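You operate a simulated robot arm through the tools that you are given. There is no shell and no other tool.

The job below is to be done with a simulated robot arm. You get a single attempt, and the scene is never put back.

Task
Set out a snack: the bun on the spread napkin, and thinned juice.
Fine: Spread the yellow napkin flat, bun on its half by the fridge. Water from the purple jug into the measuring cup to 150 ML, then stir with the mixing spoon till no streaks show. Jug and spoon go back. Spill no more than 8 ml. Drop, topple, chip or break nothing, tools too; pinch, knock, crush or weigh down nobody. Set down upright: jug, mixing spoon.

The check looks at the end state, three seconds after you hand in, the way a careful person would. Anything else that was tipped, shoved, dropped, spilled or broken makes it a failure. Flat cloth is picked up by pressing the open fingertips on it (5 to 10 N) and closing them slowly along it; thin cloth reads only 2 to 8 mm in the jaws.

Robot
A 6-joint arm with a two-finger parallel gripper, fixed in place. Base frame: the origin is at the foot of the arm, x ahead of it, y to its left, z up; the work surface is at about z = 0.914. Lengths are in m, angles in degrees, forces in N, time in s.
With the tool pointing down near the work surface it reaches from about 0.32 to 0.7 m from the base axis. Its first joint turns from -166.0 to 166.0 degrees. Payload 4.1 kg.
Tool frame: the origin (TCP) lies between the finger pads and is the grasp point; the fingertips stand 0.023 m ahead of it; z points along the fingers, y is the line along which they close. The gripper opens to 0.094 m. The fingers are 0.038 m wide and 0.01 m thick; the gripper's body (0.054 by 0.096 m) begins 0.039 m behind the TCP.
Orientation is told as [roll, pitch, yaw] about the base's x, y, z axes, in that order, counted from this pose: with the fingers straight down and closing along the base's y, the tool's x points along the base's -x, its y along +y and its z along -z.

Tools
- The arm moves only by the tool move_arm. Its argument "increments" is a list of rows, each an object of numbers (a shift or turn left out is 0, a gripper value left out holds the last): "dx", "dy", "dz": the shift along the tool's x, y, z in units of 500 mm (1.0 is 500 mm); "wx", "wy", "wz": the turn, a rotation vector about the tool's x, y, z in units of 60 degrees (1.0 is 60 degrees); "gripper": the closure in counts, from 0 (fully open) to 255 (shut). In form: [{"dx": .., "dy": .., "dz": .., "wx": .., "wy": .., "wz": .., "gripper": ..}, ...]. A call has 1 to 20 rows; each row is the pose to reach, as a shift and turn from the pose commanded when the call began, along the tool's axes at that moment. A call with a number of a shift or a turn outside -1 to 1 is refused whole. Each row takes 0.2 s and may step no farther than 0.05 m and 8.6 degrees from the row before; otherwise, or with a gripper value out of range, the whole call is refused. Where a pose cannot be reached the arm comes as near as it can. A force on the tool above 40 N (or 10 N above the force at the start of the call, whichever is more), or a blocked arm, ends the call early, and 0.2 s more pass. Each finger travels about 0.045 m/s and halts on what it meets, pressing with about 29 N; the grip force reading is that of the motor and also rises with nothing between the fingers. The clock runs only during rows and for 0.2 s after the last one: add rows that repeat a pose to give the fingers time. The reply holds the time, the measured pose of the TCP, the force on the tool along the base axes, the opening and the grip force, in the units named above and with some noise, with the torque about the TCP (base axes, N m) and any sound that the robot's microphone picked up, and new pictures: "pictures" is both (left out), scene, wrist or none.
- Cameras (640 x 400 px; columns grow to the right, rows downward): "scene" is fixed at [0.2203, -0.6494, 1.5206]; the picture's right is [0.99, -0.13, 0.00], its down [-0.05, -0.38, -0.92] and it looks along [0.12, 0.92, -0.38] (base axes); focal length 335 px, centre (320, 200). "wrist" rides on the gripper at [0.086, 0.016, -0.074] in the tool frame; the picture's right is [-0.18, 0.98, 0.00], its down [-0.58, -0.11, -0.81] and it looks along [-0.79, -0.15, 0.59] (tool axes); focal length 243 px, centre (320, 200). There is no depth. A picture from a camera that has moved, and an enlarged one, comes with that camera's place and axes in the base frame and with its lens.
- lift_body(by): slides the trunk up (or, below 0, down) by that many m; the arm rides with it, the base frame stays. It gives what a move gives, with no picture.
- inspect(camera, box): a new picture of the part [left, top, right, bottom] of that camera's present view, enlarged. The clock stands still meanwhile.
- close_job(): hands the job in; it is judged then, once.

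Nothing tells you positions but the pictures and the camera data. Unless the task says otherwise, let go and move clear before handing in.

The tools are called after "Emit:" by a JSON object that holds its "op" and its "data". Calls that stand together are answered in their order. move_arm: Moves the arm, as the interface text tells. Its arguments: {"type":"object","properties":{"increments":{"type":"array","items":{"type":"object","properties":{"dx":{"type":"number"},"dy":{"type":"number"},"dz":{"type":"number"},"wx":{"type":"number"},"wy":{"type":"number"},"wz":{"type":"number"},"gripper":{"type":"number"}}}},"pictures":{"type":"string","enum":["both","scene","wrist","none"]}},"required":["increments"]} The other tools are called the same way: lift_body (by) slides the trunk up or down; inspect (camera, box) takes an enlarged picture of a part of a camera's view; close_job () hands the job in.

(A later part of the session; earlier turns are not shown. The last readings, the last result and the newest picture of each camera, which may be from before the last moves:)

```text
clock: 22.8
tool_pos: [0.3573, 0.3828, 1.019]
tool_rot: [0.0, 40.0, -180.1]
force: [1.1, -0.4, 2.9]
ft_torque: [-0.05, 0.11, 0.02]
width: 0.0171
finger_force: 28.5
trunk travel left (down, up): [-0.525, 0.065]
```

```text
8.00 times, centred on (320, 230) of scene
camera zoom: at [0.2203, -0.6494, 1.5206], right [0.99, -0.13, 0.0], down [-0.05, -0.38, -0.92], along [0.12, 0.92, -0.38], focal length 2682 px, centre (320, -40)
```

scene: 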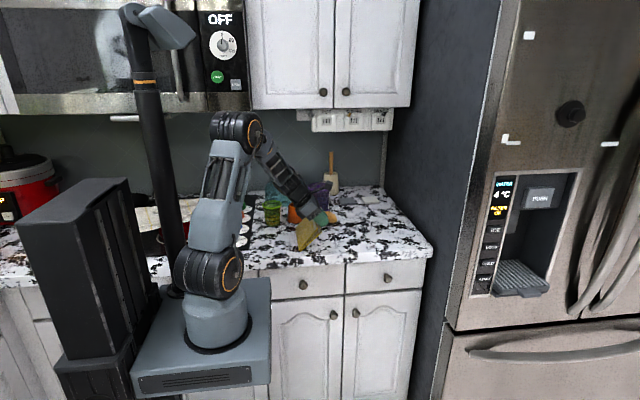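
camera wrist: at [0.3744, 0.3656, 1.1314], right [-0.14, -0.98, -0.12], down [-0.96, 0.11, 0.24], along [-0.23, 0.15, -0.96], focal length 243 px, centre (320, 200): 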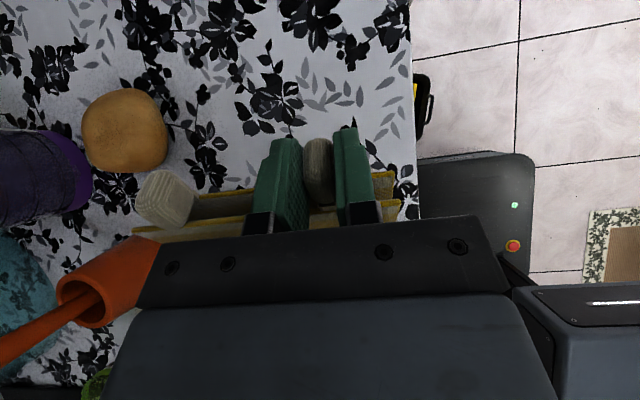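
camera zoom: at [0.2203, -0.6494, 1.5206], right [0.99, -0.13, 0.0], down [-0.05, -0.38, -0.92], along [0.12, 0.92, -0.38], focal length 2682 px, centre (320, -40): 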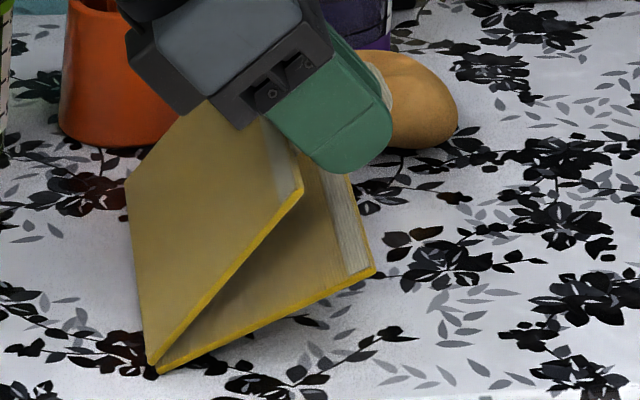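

The lower layer keeps sinking at a few degrees per second, so the crease is just heavily damped. I'll swing the flap further up, toward vertical, keeping the fold on the counter.

Emit:
{"op": "move_arm", "data": {"increments": [{"dx": -0.0055, "dy": -0.001, "dz": -0.022, "wy": 0.0833}, {"dx": -0.0122, "dy": -0.002, "dz": -0.0434, "wy": 0.1667}, {"dx": -0.0212, "dy": -0.0033, "dz": -0.064, "wy": 0.25}, {"dx": -0.0313, "dy": -0.0046, "dz": -0.084, "wy": 0.333}, {"dx": -0.0436, "dy": -0.006, "dz": -0.1025, "wy": 0.4167}, {"dx": -0.0571, "dy": -0.0071, "dz": -0.1202, "wy": 0.5}]}}

Emit:
{"op": "inspect", "data": {"camera": "scene", "box": [270, 190, 350, 255]}}

```text
clock: 24.2
tool_pos: [0.2967, 0.386, 1.0463]
tool_rot: [-0.3, 70.3, 179.7]
force: [1.6, 1.3, 3.7]
ft_torque: [0.06, 0.05, 0.02]
width: 0.0171
finger_force: 28.9
trunk travel left (down, up): [-0.525, 0.065]
camera wrist: at [0.255, 0.3687, 1.153], right [-0.06, -0.98, -0.17], down [-0.96, 0.11, -0.27], along [0.29, 0.15, -0.95], focal length 243 px, centre (320, 200)
```

scene: 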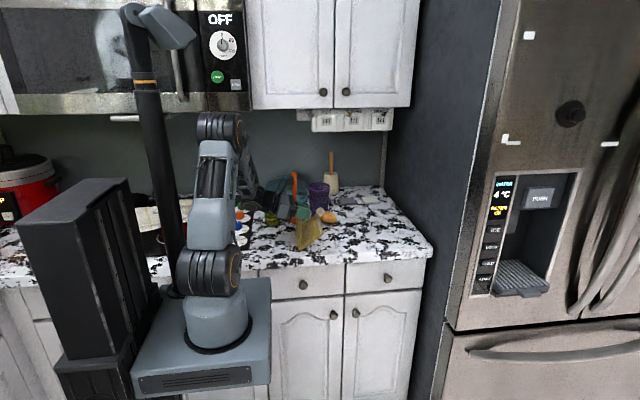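
wrist: 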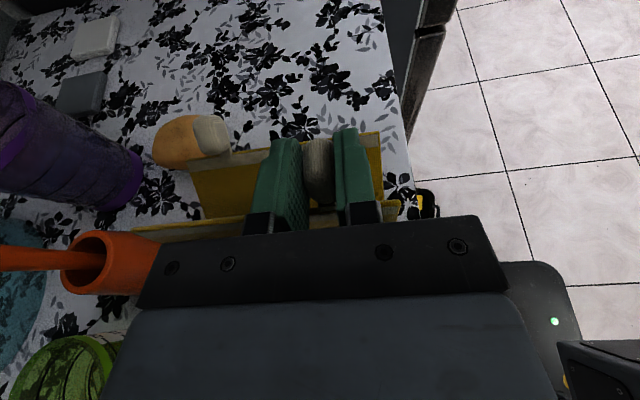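

```text
6.15 times, centred on (310, 222) of scene
camera zoom: at [0.2203, -0.6494, 1.5206], right [0.99, -0.13, 0.0], down [-0.05, -0.38, -0.92], along [0.12, 0.92, -0.38], focal length 2063 px, centre (382, 62)
```

zoom: 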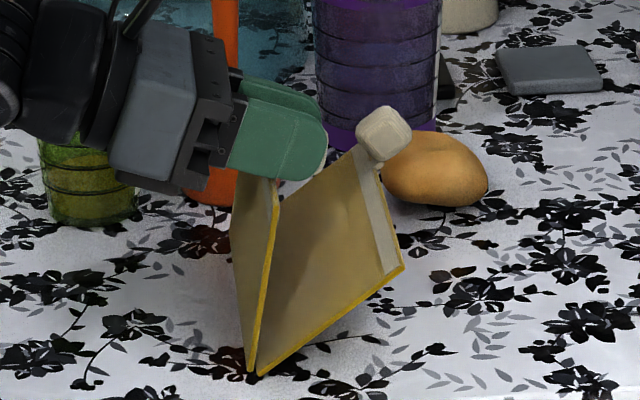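

The flap is near vertical and the fold is staying in place. I'll go a bit further, past vertical.

Emit:
{"op": "move_arm", "data": {"increments": [{"dx": -0.0062, "dy": -0.001, "dz": -0.021, "wy": 0.0833}, {"dx": -0.0135, "dy": -0.002, "dz": -0.0419, "wy": 0.1667}, {"dx": -0.023, "dy": -0.0035, "dz": -0.0615, "wy": 0.25}, {"dx": -0.0339, "dy": -0.005, "dz": -0.0809, "wy": 0.333}]}}

Emit:
{"op": "inspect", "data": {"camera": "scene", "box": [250, 180, 350, 255]}}

```text
clock: 25.2
tool_pos: [0.2527, 0.3896, 1.0436]
tool_rot: [-179.1, 89.9, 1.0]
force: [-2.2, 0.5, 1.1]
ft_torque: [-0.02, 0.06, 0.01]
width: 0.0169
finger_force: 28.8
trunk travel left (down, up): [-0.525, 0.065]
camera wrist: at [0.1776, 0.3722, 1.1295], right [0.0, -0.98, -0.18], down [-0.81, 0.11, -0.58], along [0.59, 0.15, -0.79], focal length 243 px, centre (320, 200)
```

scene: 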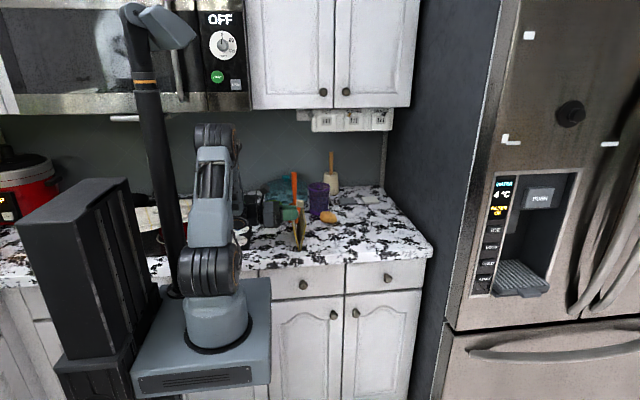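
wrist: 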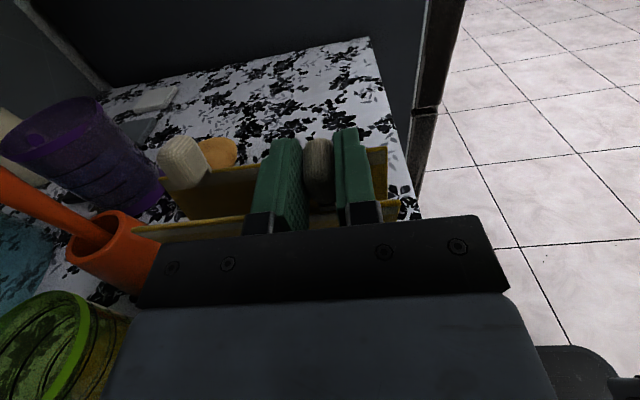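

```text
5.33 times, centred on (300, 218) of scene
camera zoom: at [0.2203, -0.6494, 1.5206], right [0.99, -0.13, 0.0], down [-0.05, -0.38, -0.92], along [0.12, 0.92, -0.38], focal length 1788 px, centre (427, 107)
```

zoom: 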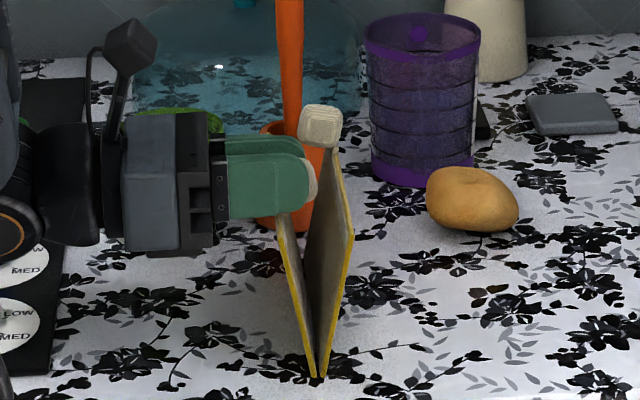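

The V now stands on its fold. The flap is just past vertical and the lower layer is at about 75°. I'll watch which way it relaxes.

Emit:
{"op": "move_arm", "data": {"increments": [{"gripper": 220}, {"gripper": 220}, {"gripper": 220}, {"gripper": 220}, {"gripper": 220}, {"gripper": 220}, {"gripper": 220}, {"gripper": 220}, {"gripper": 220}, {"gripper": 220}], "pictures": "none"}}

Emit:
{"op": "inspect", "data": {"camera": "scene", "box": [270, 190, 350, 255]}}

Emit:
{"op": "inspect", "data": {"camera": "wrist", "box": [110, 100, 430, 270]}}

```text
clock: 27.4
tool_pos: [0.2524, 0.3892, 1.0425]
tool_rot: [-174.4, 90.0, 5.6]
force: [0.1, 0.2, 2.1]
ft_torque: [-0.02, -0.06, 0.04]
width: 0.0172
finger_force: 28.8
trunk travel left (down, up): [-0.525, 0.065]
```

```text
6.15 times, centred on (310, 222) of scene
camera zoom: at [0.2203, -0.6494, 1.5206], right [0.99, -0.13, 0.0], down [-0.05, -0.38, -0.92], along [0.12, 0.92, -0.38], focal length 2063 px, centre (382, 62)
```

zoom: 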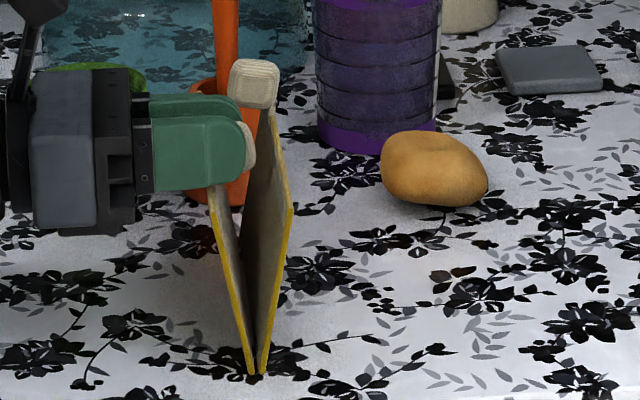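

```text
2.00 times, centred on (270, 185) of wrist
camera zoom: at [0.1779, 0.3721, 1.1295], right [0.0, -0.98, -0.18], down [-0.81, 0.11, -0.58], along [0.59, 0.15, -0.79], focal length 485 px, centre (420, 230)
```

zoom: 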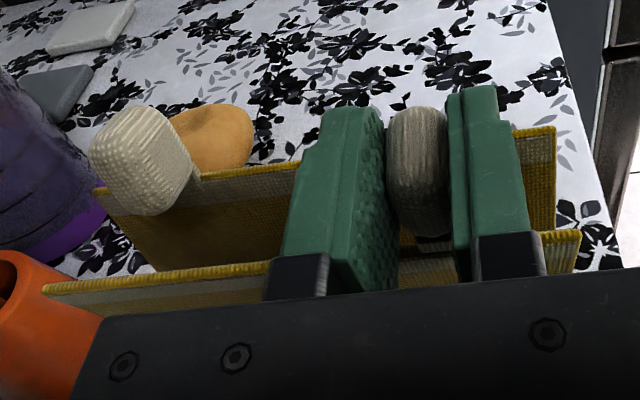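

The tool reads a slight press of about 2 N on the fold, which may be what closes the lower layer. I'll lift 4 mm to relieve it and watch again.

Emit:
{"op": "move_arm", "data": {"increments": [{"dx": 0.004}, {"dx": 0.008}, {"dx": 0.008}, {"dx": 0.008}, {"dx": 0.008}, {"dx": 0.008}, {"dx": 0.008}, {"dx": 0.008}, {"dx": 0.008}, {"dx": 0.008}, {"dx": 0.008}, {"dx": 0.008}], "pictures": "none"}}

Emit:
{"op": "inspect", "data": {"camera": "scene", "box": [270, 190, 350, 255]}}

```text
clock: 30.0
tool_pos: [0.2536, 0.3907, 1.0469]
tool_rot: [113.6, 89.9, -66.3]
force: [0.3, 0.4, -0.3]
ft_torque: [0.0, -0.01, -0.02]
width: 0.0173
finger_force: 29.6
trunk travel left (down, up): [-0.525, 0.065]
```

```text
6.15 times, centred on (310, 222) of scene
camera zoom: at [0.2203, -0.6494, 1.5206], right [0.99, -0.13, 0.0], down [-0.05, -0.38, -0.92], along [0.12, 0.92, -0.38], focal length 2063 px, centre (382, 62)
```

zoom: 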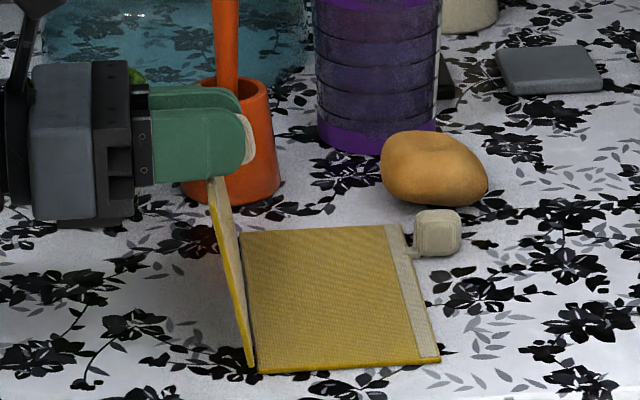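

Excellent: the lower layer has fallen flat, and the flap stands at about 103° in my grip. I'll open to let it lean on the palm, ease it down to the left, then lift the gripper away.

Emit:
{"op": "move_arm", "data": {"increments": [{"gripper": 120}, {"gripper": 120}, {"gripper": 120}, {"gripper": 120}, {"gripper": 120}], "pictures": "none"}}

Emit:
{"op": "inspect", "data": {"camera": "scene", "box": [250, 180, 350, 255]}}

```text
clock: 31.2
tool_pos: [0.2529, 0.3889, 1.0471]
tool_rot: [119.5, 90.0, -60.6]
force: [0.5, -0.7, 0.3]
ft_torque: [-0.02, -0.01, -0.01]
width: 0.0497
finger_force: 0.1
trunk travel left (down, up): [-0.525, 0.065]
```

```text
5.33 times, centred on (300, 218) of scene
camera zoom: at [0.2203, -0.6494, 1.5206], right [0.99, -0.13, 0.0], down [-0.05, -0.38, -0.92], along [0.12, 0.92, -0.38], focal length 1788 px, centre (427, 107)
```

zoom: 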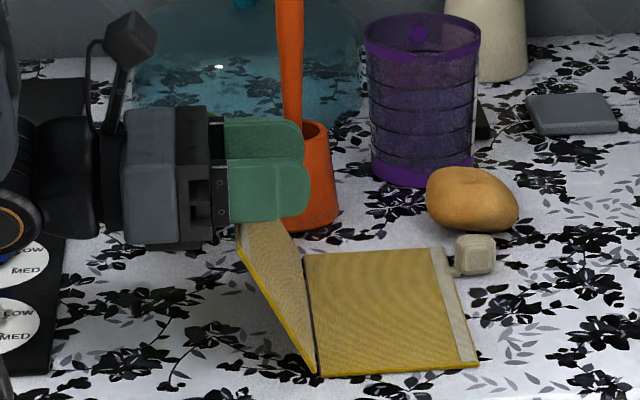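

The flap is leaning on the palm at about 120°. I'll ease it down and to the left now.

Emit:
{"op": "move_arm", "data": {"increments": [{"dz": -0.02, "dx": -0.01}, {"dz": -0.04, "dx": -0.025}, {"dz": -0.06, "dx": -0.045}, {"dz": -0.075, "dx": -0.065}, {"dz": -0.085, "dx": -0.08}, {"dz": -0.085, "dx": -0.08}], "pictures": "none"}}

Emit:
{"op": "inspect", "data": {"camera": "scene", "box": [250, 180, 350, 255]}}

```text
clock: 32.6
tool_pos: [0.2116, 0.39, 1.0079]
tool_rot: [-153.7, 90.1, 26.3]
force: [0.4, -0.2, 0.2]
ft_torque: [-0.01, 0.01, -0.01]
width: 0.0497
finger_force: 0.1
trunk travel left (down, up): [-0.525, 0.065]
```

```text
5.33 times, centred on (300, 218) of scene
camera zoom: at [0.2203, -0.6494, 1.5206], right [0.99, -0.13, 0.0], down [-0.05, -0.38, -0.92], along [0.12, 0.92, -0.38], focal length 1788 px, centre (427, 107)
```

zoom: 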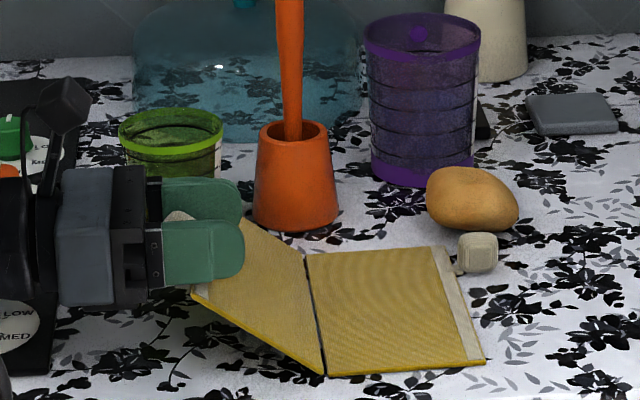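

The flap is down to about 145°. I'll lift the gripper straight up so it settles flat.

Emit:
{"op": "move_arm", "data": {"increments": [{"dx": 0.03}, {"dx": 0.08}, {"dx": 0.14}, {"dx": 0.2}, {"dx": 0.26}]}}

Emit:
{"op": "inspect", "data": {"camera": "scene", "box": [250, 180, 350, 255]}}

Emit:
{"op": "inspect", "data": {"camera": "scene", "box": [270, 210, 350, 260]}}

```text
clock: 33.8
tool_pos: [0.212, 0.3874, 1.14]
tool_rot: [103.2, 90.0, -76.8]
force: [-0.2, 0.5, -0.5]
ft_torque: [0.03, 0.01, 0.01]
width: 0.0496
finger_force: 0.0
trunk travel left (down, up): [-0.525, 0.065]
camera wrist: at [0.1367, 0.3714, 1.226], right [0.0, -0.98, -0.18], down [-0.81, 0.11, -0.58], along [0.59, 0.15, -0.79], focal length 243 px, centre (320, 200)
```

scene: 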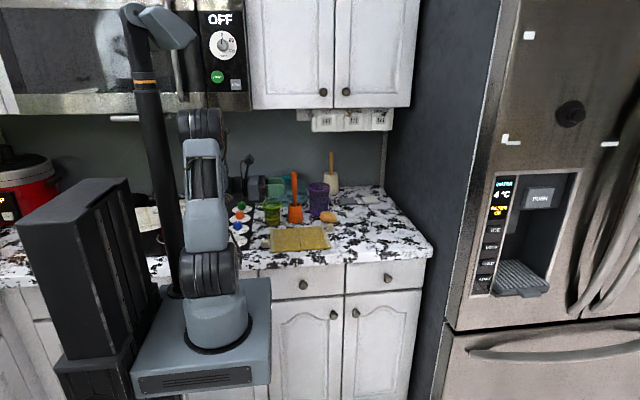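
wrist: 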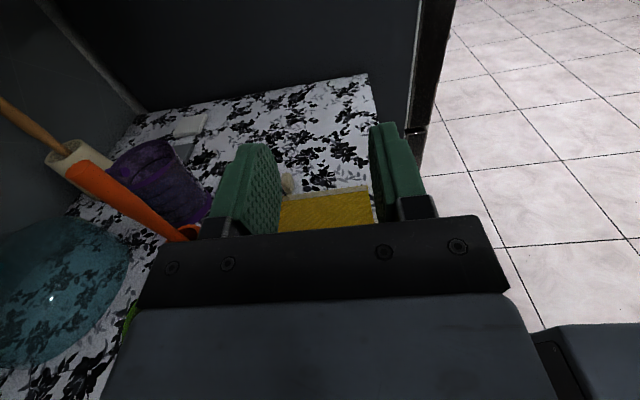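

```text
5.33 times, centred on (300, 218) of scene
camera zoom: at [0.2203, -0.6494, 1.5206], right [0.99, -0.13, 0.0], down [-0.05, -0.38, -0.92], along [0.12, 0.92, -0.38], focal length 1788 px, centre (427, 107)
```

zoom: 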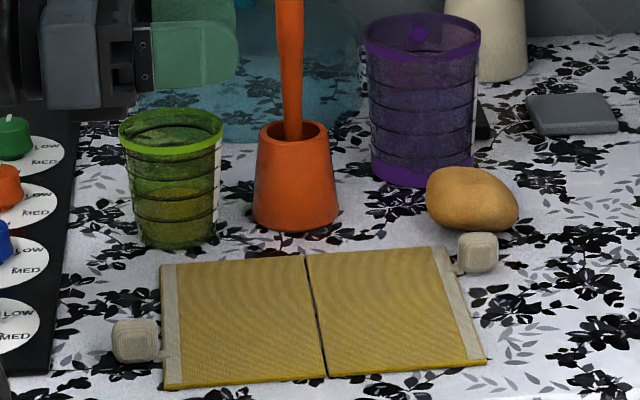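

```text
8.00 times, centred on (310, 235) of scene
camera zoom: at [0.2203, -0.6494, 1.5206], right [0.99, -0.13, 0.0], down [-0.05, -0.38, -0.92], along [0.12, 0.92, -0.38], focal length 2682 px, centre (400, -80)
```

zoom: 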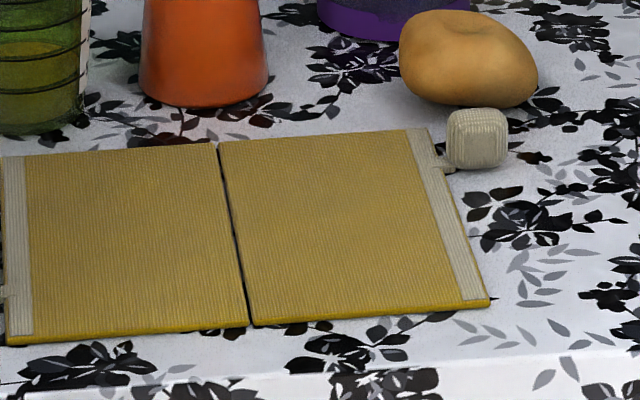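

The napkin is now spread flat, and its right half is centred near (0.337, 0.437). Next is the bun: I'll bring the tool back to pointing down at a safe height.

Emit:
{"op": "move_arm", "data": {"increments": [{"dz": 0.025, "dy": -0.008, "dx": 0.01, "wy": -0.125, "gripper": 0}, {"dz": 0.05, "dy": -0.015, "dx": 0.02, "wy": -0.25}, {"dz": 0.075, "dy": -0.023, "dx": 0.03, "wy": -0.375}, {"dz": 0.1, "dy": -0.03, "dx": 0.04, "wy": -0.5}, {"dz": 0.125, "dy": -0.038, "dx": 0.05, "wy": -0.625}, {"dz": 0.15, "dy": -0.045, "dx": 0.06, "wy": -0.75}, {"dz": 0.175, "dy": -0.053, "dx": 0.06, "wy": -0.875}, {"dz": 0.2, "dy": -0.06, "dx": 0.06, "wy": -1.0}], "pictures": "none"}}

Emit:
{"op": "move_arm", "data": {"increments": [{"dx": 0.025, "dy": -0.016, "dz": 0.026, "wy": -0.125}, {"dx": 0.05, "dy": -0.033, "dz": 0.051, "wy": -0.25}, {"dx": 0.074, "dy": -0.05, "dz": 0.077, "wy": -0.375}, {"dx": 0.098, "dy": -0.066, "dz": 0.103, "wy": -0.5}]}}

```text
clock: 35.6
tool_pos: [0.3135, 0.4209, 1.1681]
tool_rot: [0.0, 30.0, -179.9]
force: [0.2, -0.1, 0.0]
ft_torque: [0.0, -0.03, -0.01]
width: 0.0938
finger_force: 0.0
trunk travel left (down, up): [-0.525, 0.065]
```

```text
clock: 36.6
tool_pos: [0.3808, 0.4533, 1.1467]
tool_rot: [0.0, -0.1, -179.9]
force: [0.0, -0.6, -0.3]
ft_torque: [-0.01, -0.02, 0.01]
width: 0.0941
finger_force: 0.1
trunk travel left (down, up): [-0.525, 0.065]
camera wrist: at [0.4659, 0.4366, 1.2206], right [-0.18, -0.98, 0.0], down [-0.58, 0.11, 0.81], along [-0.79, 0.15, -0.59], focal length 243 px, centre (320, 200)
```

scene: 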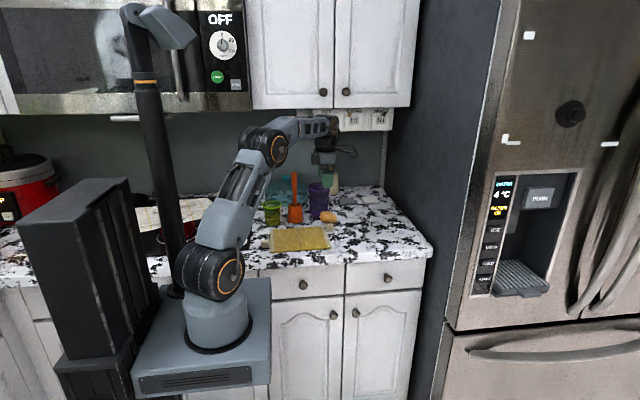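
wrist: 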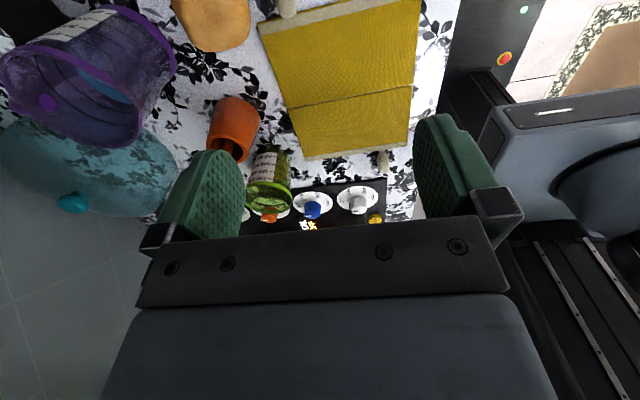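

I have a good view of the jug opening and the cup label. I'll zoom in on both to find the spout and the levels.

Emit:
{"op": "inspect", "data": {"camera": "wrist", "box": [0, 0, 180, 150]}}

Emit:
{"op": "inspect", "data": {"camera": "wrist", "box": [230, 140, 310, 220]}}

Emit:
{"op": "inspect", "data": {"camera": "wrist", "box": [160, 0, 440, 170]}}

```text
2.67 times, centred on (90, 75) of wrist
camera zoom: at [0.4659, 0.4366, 1.2206], right [-0.18, -0.98, 0.0], down [-0.58, 0.11, 0.81], along [-0.79, 0.15, -0.59], focal length 647 px, centre (933, 533)
```

zoom: 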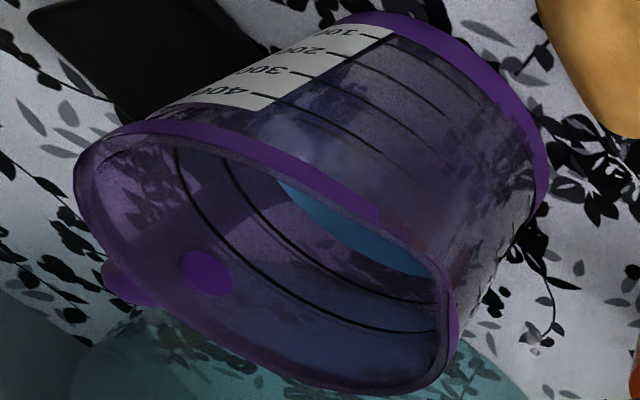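

```text
5.00 times, centred on (270, 180) of wrist
camera zoom: at [0.4659, 0.4366, 1.2206], right [-0.18, -0.98, 0.0], down [-0.58, 0.11, 0.81], along [-0.79, 0.15, -0.59], focal length 1213 px, centre (570, 300)
```

zoom: 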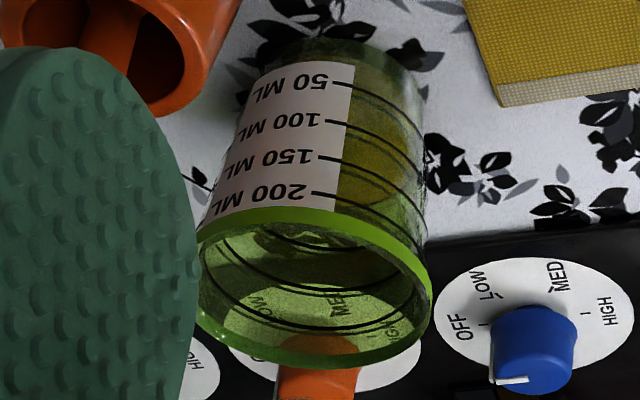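

```text
2.29 times, centred on (300, 85) of wrist
camera zoom: at [0.4659, 0.4366, 1.2206], right [-0.18, -0.98, 0.0], down [-0.58, 0.11, 0.81], along [-0.79, 0.15, -0.59], focal length 555 px, centre (366, 463)
```

zoom: 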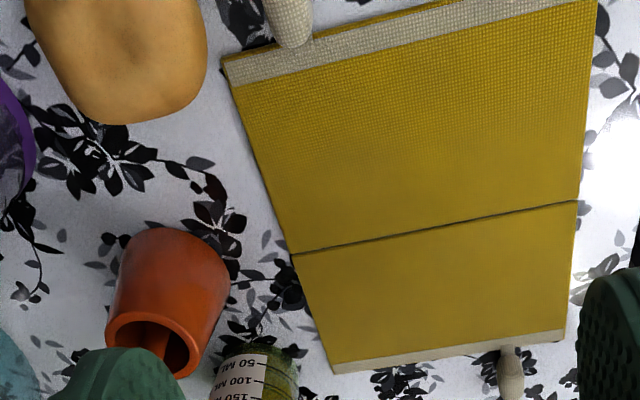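

The jug's spout faces the front and it holds roughly 250 ml of water. Now the bun, at about (0.41, 0.557): I'll yaw the gripper so the fingers close along x, clear of the jug.

Emit:
{"op": "move_arm", "data": {"increments": [{"wz": 0.125}, {"wz": 0.25}, {"wz": 0.375}, {"wz": 0.5}, {"wz": 0.625}, {"wz": 0.75}], "pictures": "none"}}

Emit:
{"op": "move_arm", "data": {"increments": [{"dx": -0.0075, "dy": -0.021, "dz": 0.013, "wz": 0.125}, {"dx": -0.015, "dy": -0.0415, "dz": 0.027, "wz": 0.25}, {"dx": -0.0226, "dy": -0.062, "dz": 0.04, "wz": 0.375}, {"dx": -0.03, "dy": -0.083, "dz": 0.053, "wz": 0.5}, {"dx": -0.0377, "dy": -0.104, "dz": 0.067, "wz": 0.625}, {"dx": -0.0452, "dy": -0.1245, "dz": 0.08, "wz": 0.75}]}}

```text
clock: 38.0
tool_pos: [0.3798, 0.4528, 1.1475]
tool_rot: [0.0, 0.0, 134.9]
force: [-0.3, 0.0, -0.3]
ft_torque: [-0.02, 0.0, 0.02]
width: 0.0942
finger_force: 0.0
trunk travel left (down, up): [-0.525, 0.065]
```

```text
clock: 39.4
tool_pos: [0.4066, 0.5138, 1.1071]
tool_rot: [0.0, 0.2, 90.0]
force: [-0.4, -0.2, 0.1]
ft_torque: [0.01, 0.02, -0.01]
width: 0.0939
finger_force: 0.1
trunk travel left (down, up): [-0.525, 0.065]
camera wrist: at [0.3887, 0.426, 1.182], right [-0.98, 0.19, 0.0], down [0.11, 0.58, 0.81], along [0.15, 0.79, -0.59], focal length 243 px, centre (320, 200)
```

scene: 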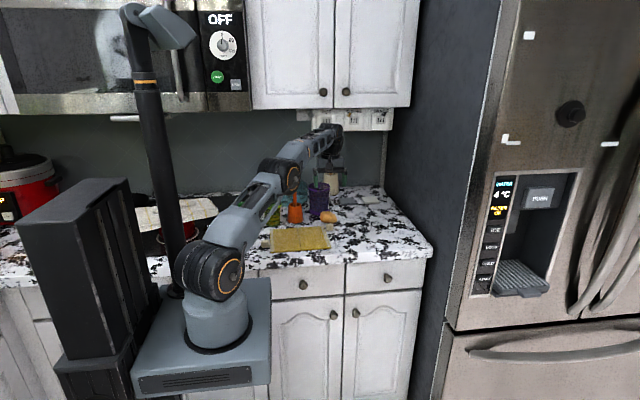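
wrist: 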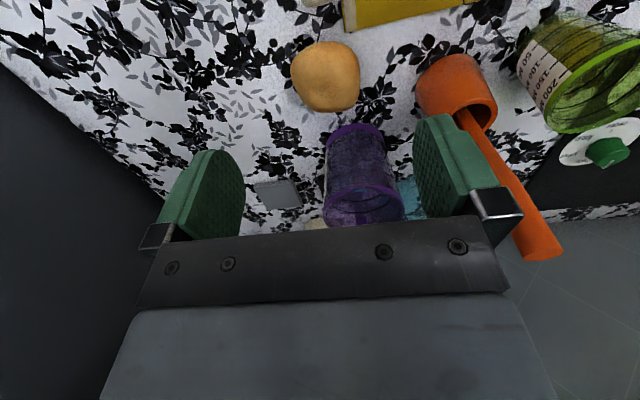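

From this view the bun is centred near (0.407, 0.553) and about 7 cm across. I'll tilt slightly and come down above it.

Emit:
{"op": "move_arm", "data": {"increments": [{"dx": -0.018, "dz": 0.05, "wy": -0.042}, {"dx": -0.036, "dz": 0.1, "wy": -0.083}, {"dx": -0.054, "dz": 0.15, "wy": -0.125}, {"dx": -0.074, "dz": 0.19, "wy": -0.167}]}}

Emit:
{"op": "inspect", "data": {"camera": "scene", "box": [290, 175, 370, 235]}}

```text
clock: 40.4
tool_pos: [0.4068, 0.5484, 1.0121]
tool_rot: [0.0, -10.0, 90.0]
force: [0.2, -1.5, -0.2]
ft_torque: [0.0, -0.01, 0.01]
width: 0.0939
finger_force: 0.1
trunk travel left (down, up): [-0.525, 0.065]
camera wrist: at [0.3899, 0.4494, 1.07], right [-0.98, 0.18, 0.03], down [0.11, 0.43, 0.9], along [0.15, 0.88, -0.44], focal length 243 px, centre (320, 200)
```

scene: 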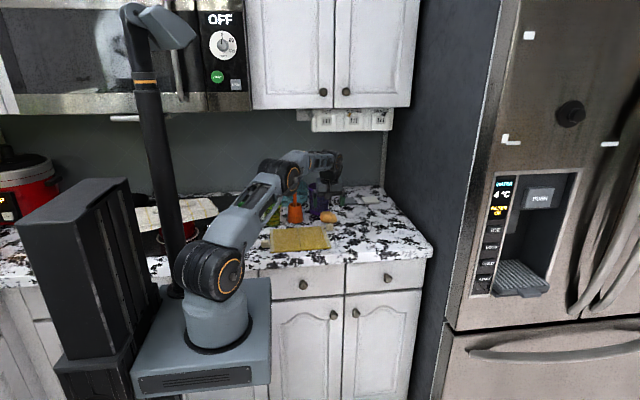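
wrist: 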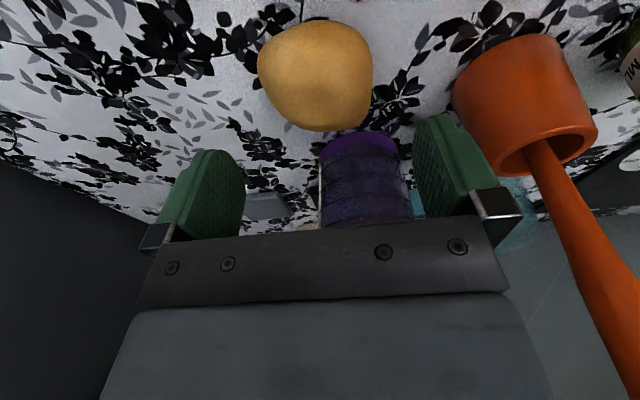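

```text
6.67 times, centred on (330, 205) of scene
camera zoom: at [0.2203, -0.6494, 1.5206], right [0.99, -0.13, 0.0], down [-0.05, -0.38, -0.92], along [0.12, 0.92, -0.38], focal length 2235 px, centre (253, 167)
```

zoom: 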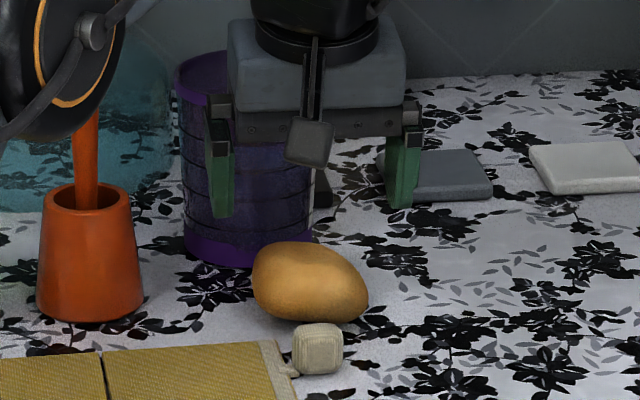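

The fingers are centred over the bun in x. I'll descend straight down around it.

Emit:
{"op": "move_arm", "data": {"increments": [{"dx": 0.005, "dz": 0.043}, {"dx": 0.01, "dz": 0.086}, {"dx": 0.0147, "dz": 0.129}, {"dx": 0.0147, "dz": 0.129}], "pictures": "wrist"}}

Emit:
{"op": "inspect", "data": {"camera": "scene", "box": [270, 165, 370, 235]}}

```text
clock: 41.4
tool_pos: [0.4053, 0.5539, 0.9471]
tool_rot: [0.0, -10.0, 89.9]
force: [-0.6, 0.1, 0.7]
ft_torque: [-0.02, 0.03, -0.01]
width: 0.0938
finger_force: 0.0
trunk travel left (down, up): [-0.525, 0.065]
camera wrist: at [0.3884, 0.4548, 1.0052], right [-0.98, 0.18, 0.03], down [0.11, 0.43, 0.9], along [0.15, 0.88, -0.44], focal length 243 px, centre (320, 200)
```

wrist: 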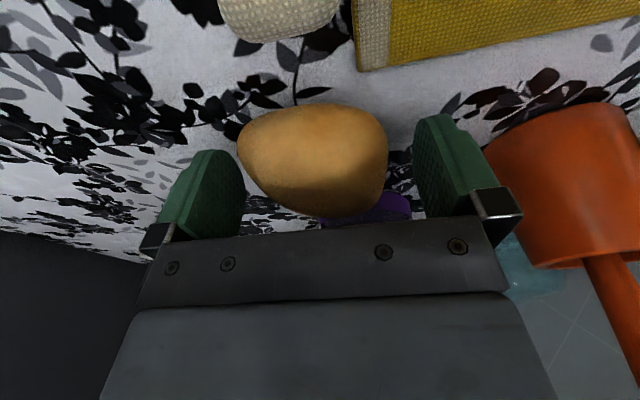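

```text
5.71 times, centred on (320, 200) of scene
camera zoom: at [0.2203, -0.6494, 1.5206], right [0.99, -0.13, 0.0], down [-0.05, -0.38, -0.92], along [0.12, 0.92, -0.38], focal length 1916 px, centre (320, 200)
```

zoom: 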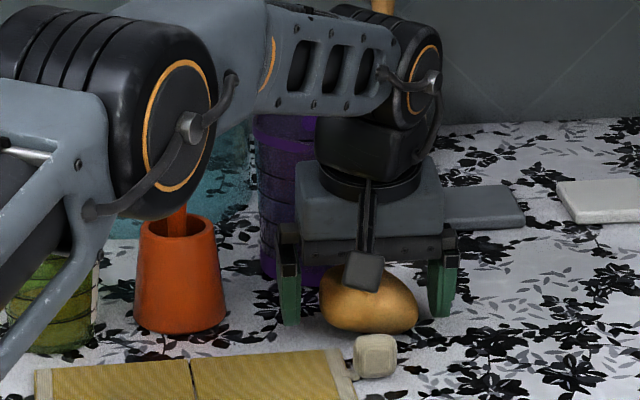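

The bun is between the pads. I'll close in small steps so I don't squeeze it.

Emit:
{"op": "move_arm", "data": {"increments": [{"gripper": 30}, {"gripper": 45}, {"gripper": 55}, {"gripper": 60}, {"gripper": 60}], "pictures": "wrist"}}

```text
clock: 42.6
tool_pos: [0.4054, 0.5533, 0.9478]
tool_rot: [0.0, -10.0, 90.0]
force: [0.6, -0.1, 0.4]
ft_torque: [0.02, -0.01, -0.01]
width: 0.072
finger_force: 0.0
trunk travel left (down, up): [-0.525, 0.065]
camera wrist: at [0.3885, 0.4546, 1.0056], right [-0.98, 0.18, 0.03], down [0.11, 0.43, 0.9], along [0.15, 0.88, -0.44], focal length 243 px, centre (320, 200)
```

wrist: 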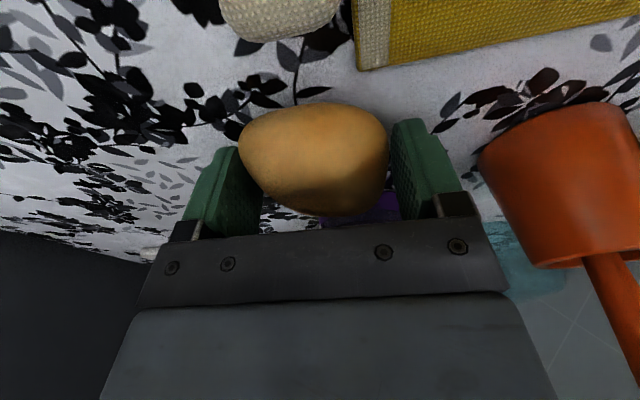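

Emit:
{"op": "move_arm", "data": {"increments": [{"gripper": 66}, {"gripper": 66}, {"gripper": 70}, {"gripper": 70}], "pictures": "none"}}

Emit:
{"op": "move_arm", "data": {"increments": [{"gripper": 76}, {"gripper": 76}, {"gripper": 76}], "pictures": "wrist"}}

```text
clock: 43.6
tool_pos: [0.4055, 0.5533, 0.9466]
tool_rot: [0.0, -10.1, 90.0]
force: [0.1, 0.4, 0.5]
ft_torque: [-0.03, 0.01, -0.01]
width: 0.0688
finger_force: 0.7
trunk travel left (down, up): [-0.525, 0.065]
```

```text
clock: 44.4
tool_pos: [0.4049, 0.5537, 0.9473]
tool_rot: [0.1, -10.0, 90.0]
force: [-0.5, -0.3, 0.0]
ft_torque: [0.01, -0.01, 0.01]
width: 0.0676
finger_force: 29.5
trunk travel left (down, up): [-0.525, 0.065]
camera wrist: at [0.3884, 0.4546, 1.0055], right [-0.98, 0.18, 0.03], down [0.11, 0.43, 0.9], along [0.15, 0.88, -0.44], focal length 243 px, centre (320, 200)
```

wrist: 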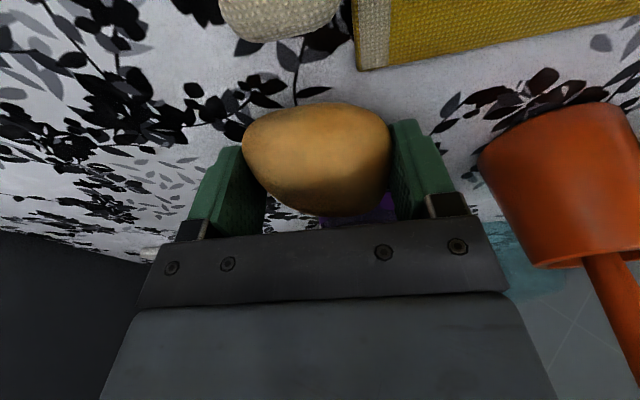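

The bun is held firmly at 68 mm. I'll lift it and carry it over the right half of the napkin.

Emit:
{"op": "move_arm", "data": {"increments": [{"dx": -0.008, "dz": -0.046}, {"dx": -0.016, "dz": -0.092}, {"dx": -0.0244, "dz": -0.138}, {"dx": 0.035, "dy": 0.035, "dz": -0.148}, {"dx": 0.096, "dy": 0.07, "dz": -0.159}, {"dx": 0.156, "dy": 0.105, "dz": -0.17}, {"dx": 0.216, "dy": 0.138, "dz": -0.18}]}}

Emit:
{"op": "inspect", "data": {"camera": "scene", "box": [260, 190, 360, 260]}}

```text
clock: 46.0
tool_pos: [0.3377, 0.4306, 1.0195]
tool_rot: [-0.1, -10.1, 90.0]
force: [0.7, -1.1, 0.2]
ft_torque: [-0.01, 0.02, 0.0]
width: 0.0679
finger_force: 29.0
trunk travel left (down, up): [-0.525, 0.065]
camera wrist: at [0.3207, 0.3307, 1.0778], right [-0.98, 0.18, 0.03], down [0.11, 0.43, 0.9], along [0.15, 0.88, -0.44], focal length 243 px, centre (320, 200)
```

scene: 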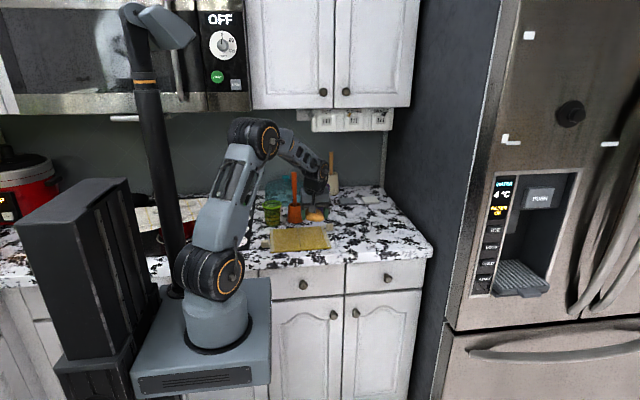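
wrist: 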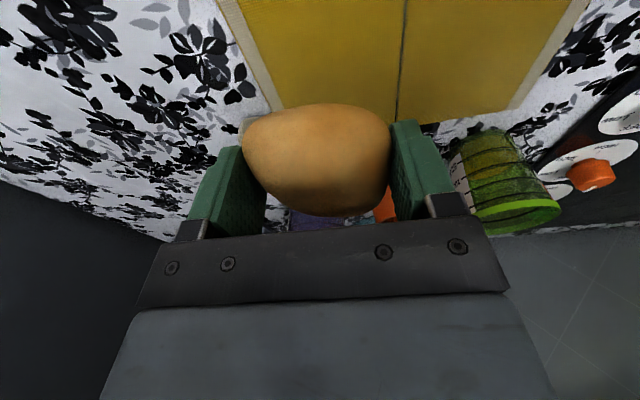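

```text
5.71 times, centred on (310, 225) of scene
camera zoom: at [0.2203, -0.6494, 1.5206], right [0.99, -0.13, 0.0], down [-0.05, -0.38, -0.92], along [0.12, 0.92, -0.38], focal length 1916 px, centre (377, 57)
```

zoom: 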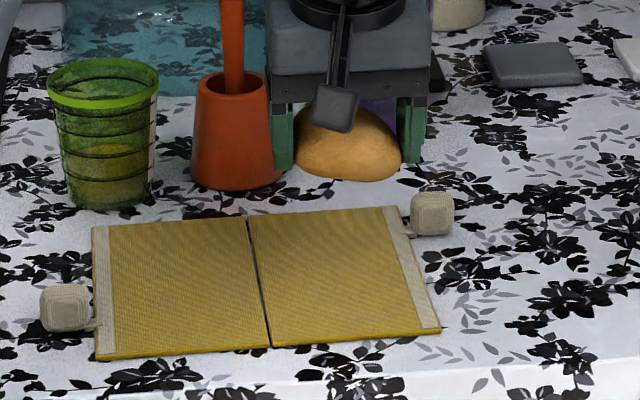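

The bun is over the right half. I'll lower it gently onto the napkin.

Emit:
{"op": "move_arm", "data": {"increments": [{"dx": 0.008, "dy": 0.003, "dz": 0.043}, {"dx": 0.015, "dy": 0.006, "dz": 0.086}, {"dx": 0.02, "dy": 0.008, "dz": 0.115}, {"dx": 0.0225, "dy": 0.008, "dz": 0.127}, {"dx": 0.0225, "dy": 0.008, "dz": 0.127}], "pictures": "none"}}

Emit:
{"op": "inspect", "data": {"camera": "scene", "box": [280, 200, 350, 250]}}

```text
clock: 47.2
tool_pos: [0.3351, 0.4324, 0.9536]
tool_rot: [-0.1, -10.0, 90.0]
force: [0.4, -0.5, -0.3]
ft_torque: [0.02, -0.04, 0.02]
width: 0.0675
finger_force: 29.2
trunk travel left (down, up): [-0.525, 0.065]
```

```text
8.00 times, centred on (315, 225) of scene
camera zoom: at [0.2203, -0.6494, 1.5206], right [0.99, -0.13, 0.0], down [-0.05, -0.38, -0.92], along [0.12, 0.92, -0.38], focal length 2682 px, centre (360, 0)
```

zoom: 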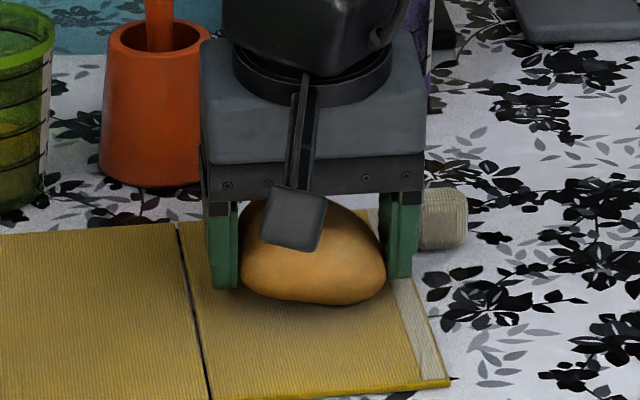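

Emit:
{"op": "move_arm", "data": {"increments": [{"dx": 0.0004, "dz": 0.002}, {"dx": 0.0007, "dz": 0.004}, {"dx": 0.001, "dz": 0.006}], "pictures": "none"}}

```text
clock: 48.0
tool_pos: [0.336, 0.4314, 0.9508]
tool_rot: [-0.2, -10.1, 89.9]
force: [1.1, -0.9, 9.8]
ft_torque: [-0.13, 0.1, -0.01]
width: 0.0675
finger_force: 29.4
trunk travel left (down, up): [-0.525, 0.065]
```

The bun has touched down. I'll relax by 1.5 mm, release slowly, then rise.

Emit:
{"op": "move_arm", "data": {"increments": [{"dz": -0.003}, {"dz": -0.003, "gripper": 68}, {"dz": -0.003, "gripper": 60}, {"dz": -0.003, "gripper": 45}, {"dz": -0.003, "gripper": 25}, {"dz": -0.003, "gripper": 25}], "pictures": "wrist"}}

Emit:
{"op": "inspect", "data": {"camera": "scene", "box": [280, 200, 350, 250]}}

```text
clock: 49.4
tool_pos: [0.3338, 0.4327, 0.9523]
tool_rot: [0.1, -9.9, 90.0]
force: [-0.9, 0.2, -0.1]
ft_torque: [0.01, -0.01, -0.02]
width: 0.085
finger_force: 0.1
trunk travel left (down, up): [-0.525, 0.065]
camera wrist: at [0.3172, 0.3329, 1.0098], right [-0.98, 0.18, 0.03], down [0.11, 0.43, 0.9], along [0.15, 0.88, -0.44], focal length 243 px, centre (320, 200)
```

wrist: 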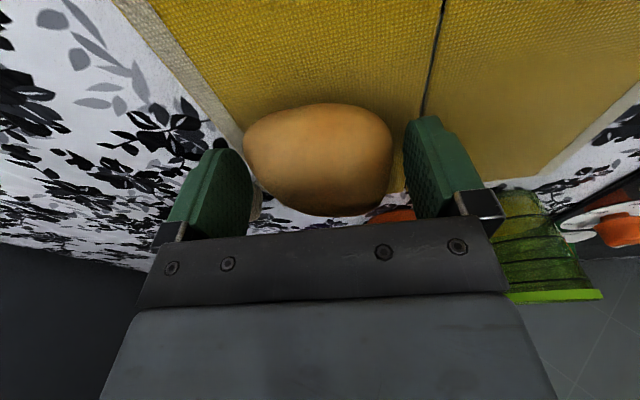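

```text
8.00 times, centred on (315, 225) of scene
camera zoom: at [0.2203, -0.6494, 1.5206], right [0.99, -0.13, 0.0], down [-0.05, -0.38, -0.92], along [0.12, 0.92, -0.38], focal length 2682 px, centre (360, 0)
```

zoom: 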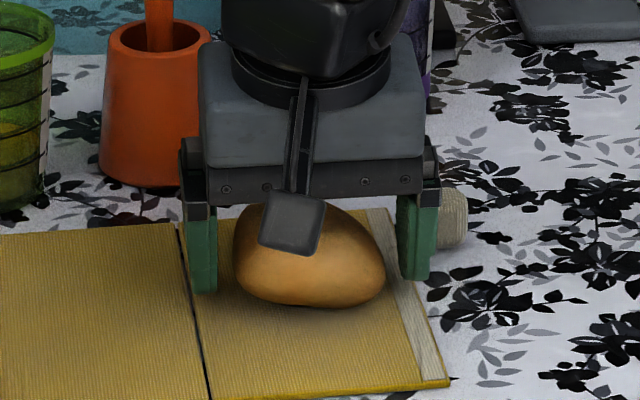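

The bun is resting on the right half. I'll rise straight up and look at the jug more closely.

Emit:
{"op": "move_arm", "data": {"increments": [{"dx": -0.01, "dz": -0.05}, {"dx": -0.022, "dz": -0.12}, {"dx": -0.036, "dz": -0.2}, {"dx": -0.052, "dz": -0.29}]}}

Emit:
{"op": "inspect", "data": {"camera": "wrist", "box": [220, 60, 480, 230]}}

Emit:
{"op": "inspect", "data": {"camera": "scene", "box": [280, 165, 360, 250]}}

```text
clock: 50.4
tool_pos: [0.3334, 0.4342, 1.0987]
tool_rot: [-0.1, -10.0, 90.0]
force: [0.5, 0.6, 0.1]
ft_torque: [0.06, 0.03, 0.01]
width: 0.085
finger_force: 0.1
trunk travel left (down, up): [-0.525, 0.065]
camera wrist: at [0.3166, 0.3352, 1.1571], right [-0.98, 0.18, 0.03], down [0.11, 0.43, 0.89], along [0.15, 0.88, -0.45], focal length 243 px, centre (320, 200)
```

scene: 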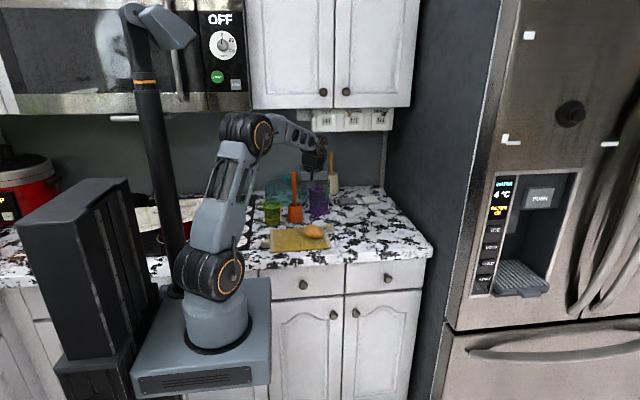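
wrist: 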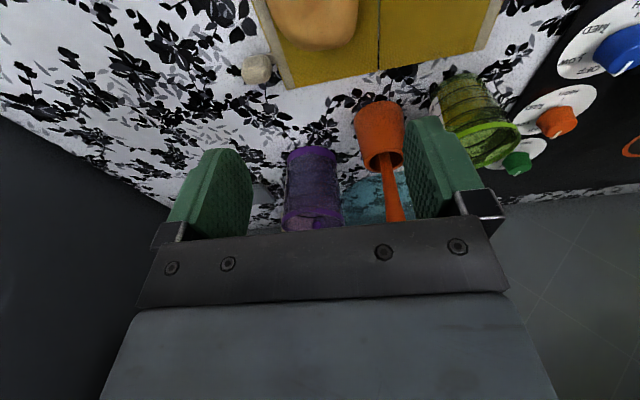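

```text
2.35 times, centred on (350, 145) of wrist
camera zoom: at [0.3166, 0.3352, 1.1571], right [-0.98, 0.18, 0.03], down [0.11, 0.43, 0.89], along [0.15, 0.88, -0.45], focal length 571 px, centre (249, 329)
```

zoom: 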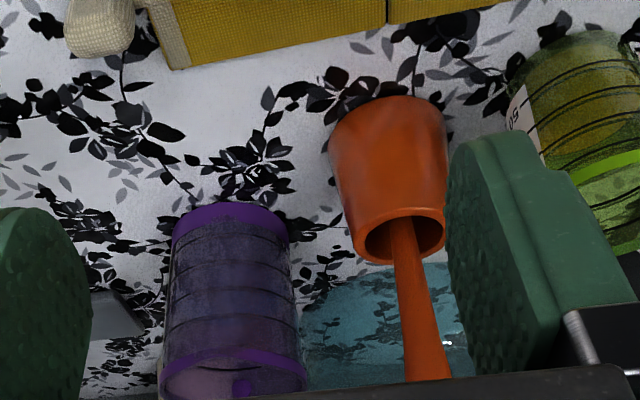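

```text
4.71 times, centred on (320, 208) of scene
camera zoom: at [0.2203, -0.6494, 1.5206], right [0.99, -0.13, 0.0], down [-0.05, -0.38, -0.92], along [0.12, 0.92, -0.38], focal length 1578 px, centre (320, 165)
```

zoom: 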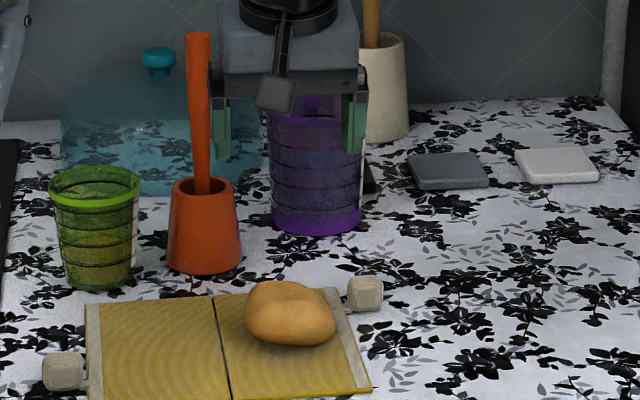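

The bun sits well on the fridge-side half. The jug axis is near (0.383, 0.672). I'll turn the tool horizontal with the camera on top, approaching from the right-front, clear of both the spoon and the bun.

Emit:
{"op": "move_arm", "data": {"increments": [{"dx": -0.006, "dy": -0.04, "dz": -0.033, "wy": 0.056, "gripper": 0}, {"dx": -0.012, "dy": -0.08, "dz": -0.066, "wy": 0.111}, {"dx": -0.0174, "dy": -0.12, "dz": -0.0985, "wy": 0.167}], "pictures": "none"}}

Emit:
{"op": "move_arm", "data": {"increments": [{"wz": 0.127}, {"wz": 0.253}, {"wz": 0.38}, {"wz": 0.507}, {"wz": 0.633}, {"wz": 0.76}, {"wz": 0.878}], "pictures": "none"}}

Emit:
{"op": "move_arm", "data": {"increments": [{"wz": 0.127}, {"wz": 0.253}, {"wz": 0.38}, {"wz": 0.507}, {"wz": 0.633}, {"wz": 0.76}, {"wz": 0.878}], "pictures": "none"}}

Emit:
{"op": "move_arm", "data": {"increments": [{"wz": 0.127}, {"wz": 0.253}, {"wz": 0.38}, {"wz": 0.507}, {"wz": 0.633}, {"wz": 0.76}, {"wz": 0.878}]}}

```text
clock: 51.2
tool_pos: [0.3935, 0.4327, 1.1476]
tool_rot: [0.0, 0.0, 90.0]
force: [-0.2, -0.3, 0.4]
ft_torque: [-0.03, 0.02, 0.01]
width: 0.094
finger_force: 0.1
trunk travel left (down, up): [-0.525, 0.065]
```

```text
clock: 52.8
tool_pos: [0.3957, 0.4333, 1.1496]
tool_rot: [-0.1, 0.0, 37.2]
force: [-0.5, 0.1, 0.0]
ft_torque: [0.01, 0.01, 0.01]
width: 0.0938
finger_force: 0.0
trunk travel left (down, up): [-0.525, 0.065]
```

```text
clock: 54.4
tool_pos: [0.3938, 0.431, 1.1488]
tool_rot: [0.0, 0.0, -15.5]
force: [0.1, 0.3, 0.2]
ft_torque: [0.01, 0.0, 0.03]
width: 0.094
finger_force: 0.0
trunk travel left (down, up): [-0.525, 0.065]
```

```text
clock: 56.0
tool_pos: [0.3934, 0.4326, 1.1478]
tool_rot: [0.0, 0.0, -68.2]
force: [0.3, -0.1, 0.0]
ft_torque: [0.01, 0.01, 0.0]
width: 0.0942
finger_force: 0.0
trunk travel left (down, up): [-0.525, 0.065]
camera wrist: at [0.376, 0.5184, 1.2225], right [0.98, 0.19, 0.0], down [0.12, -0.58, 0.81], along [0.16, -0.79, -0.59], focal length 243 px, centre (320, 200)
```

scene: 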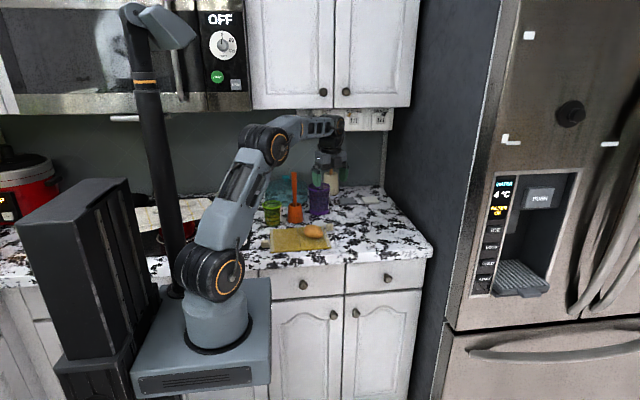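
wrist: 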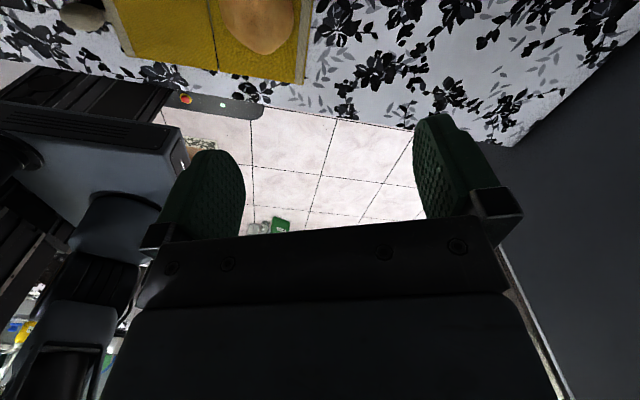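

Now I'll tilt the tool up toward horizontal, facing the jug.

Emit:
{"op": "move_arm", "data": {"increments": [{"dx": 0.0025, "dy": 0.012, "dz": 0.013, "wy": 0.117}, {"dx": 0.005, "dy": 0.0235, "dz": 0.027, "wy": 0.233}, {"dx": 0.0075, "dy": 0.035, "dz": 0.04, "wy": 0.35}, {"dx": 0.01, "dy": 0.047, "dz": 0.053, "wy": 0.467}, {"dx": 0.0125, "dy": 0.059, "dz": 0.067, "wy": 0.583}, {"dx": 0.015, "dy": 0.0705, "dz": 0.08, "wy": 0.7}], "pictures": "scene"}}

```text
clock: 57.4
tool_pos: [0.4243, 0.4534, 1.1093]
tool_rot: [0.0, 42.0, -68.0]
force: [-0.6, -0.3, 0.0]
ft_torque: [0.0, 0.02, 0.02]
width: 0.0943
finger_force: 0.1
trunk travel left (down, up): [-0.525, 0.065]
```

scene: 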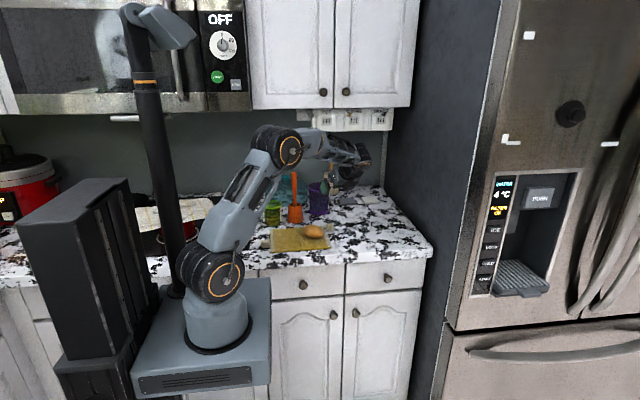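

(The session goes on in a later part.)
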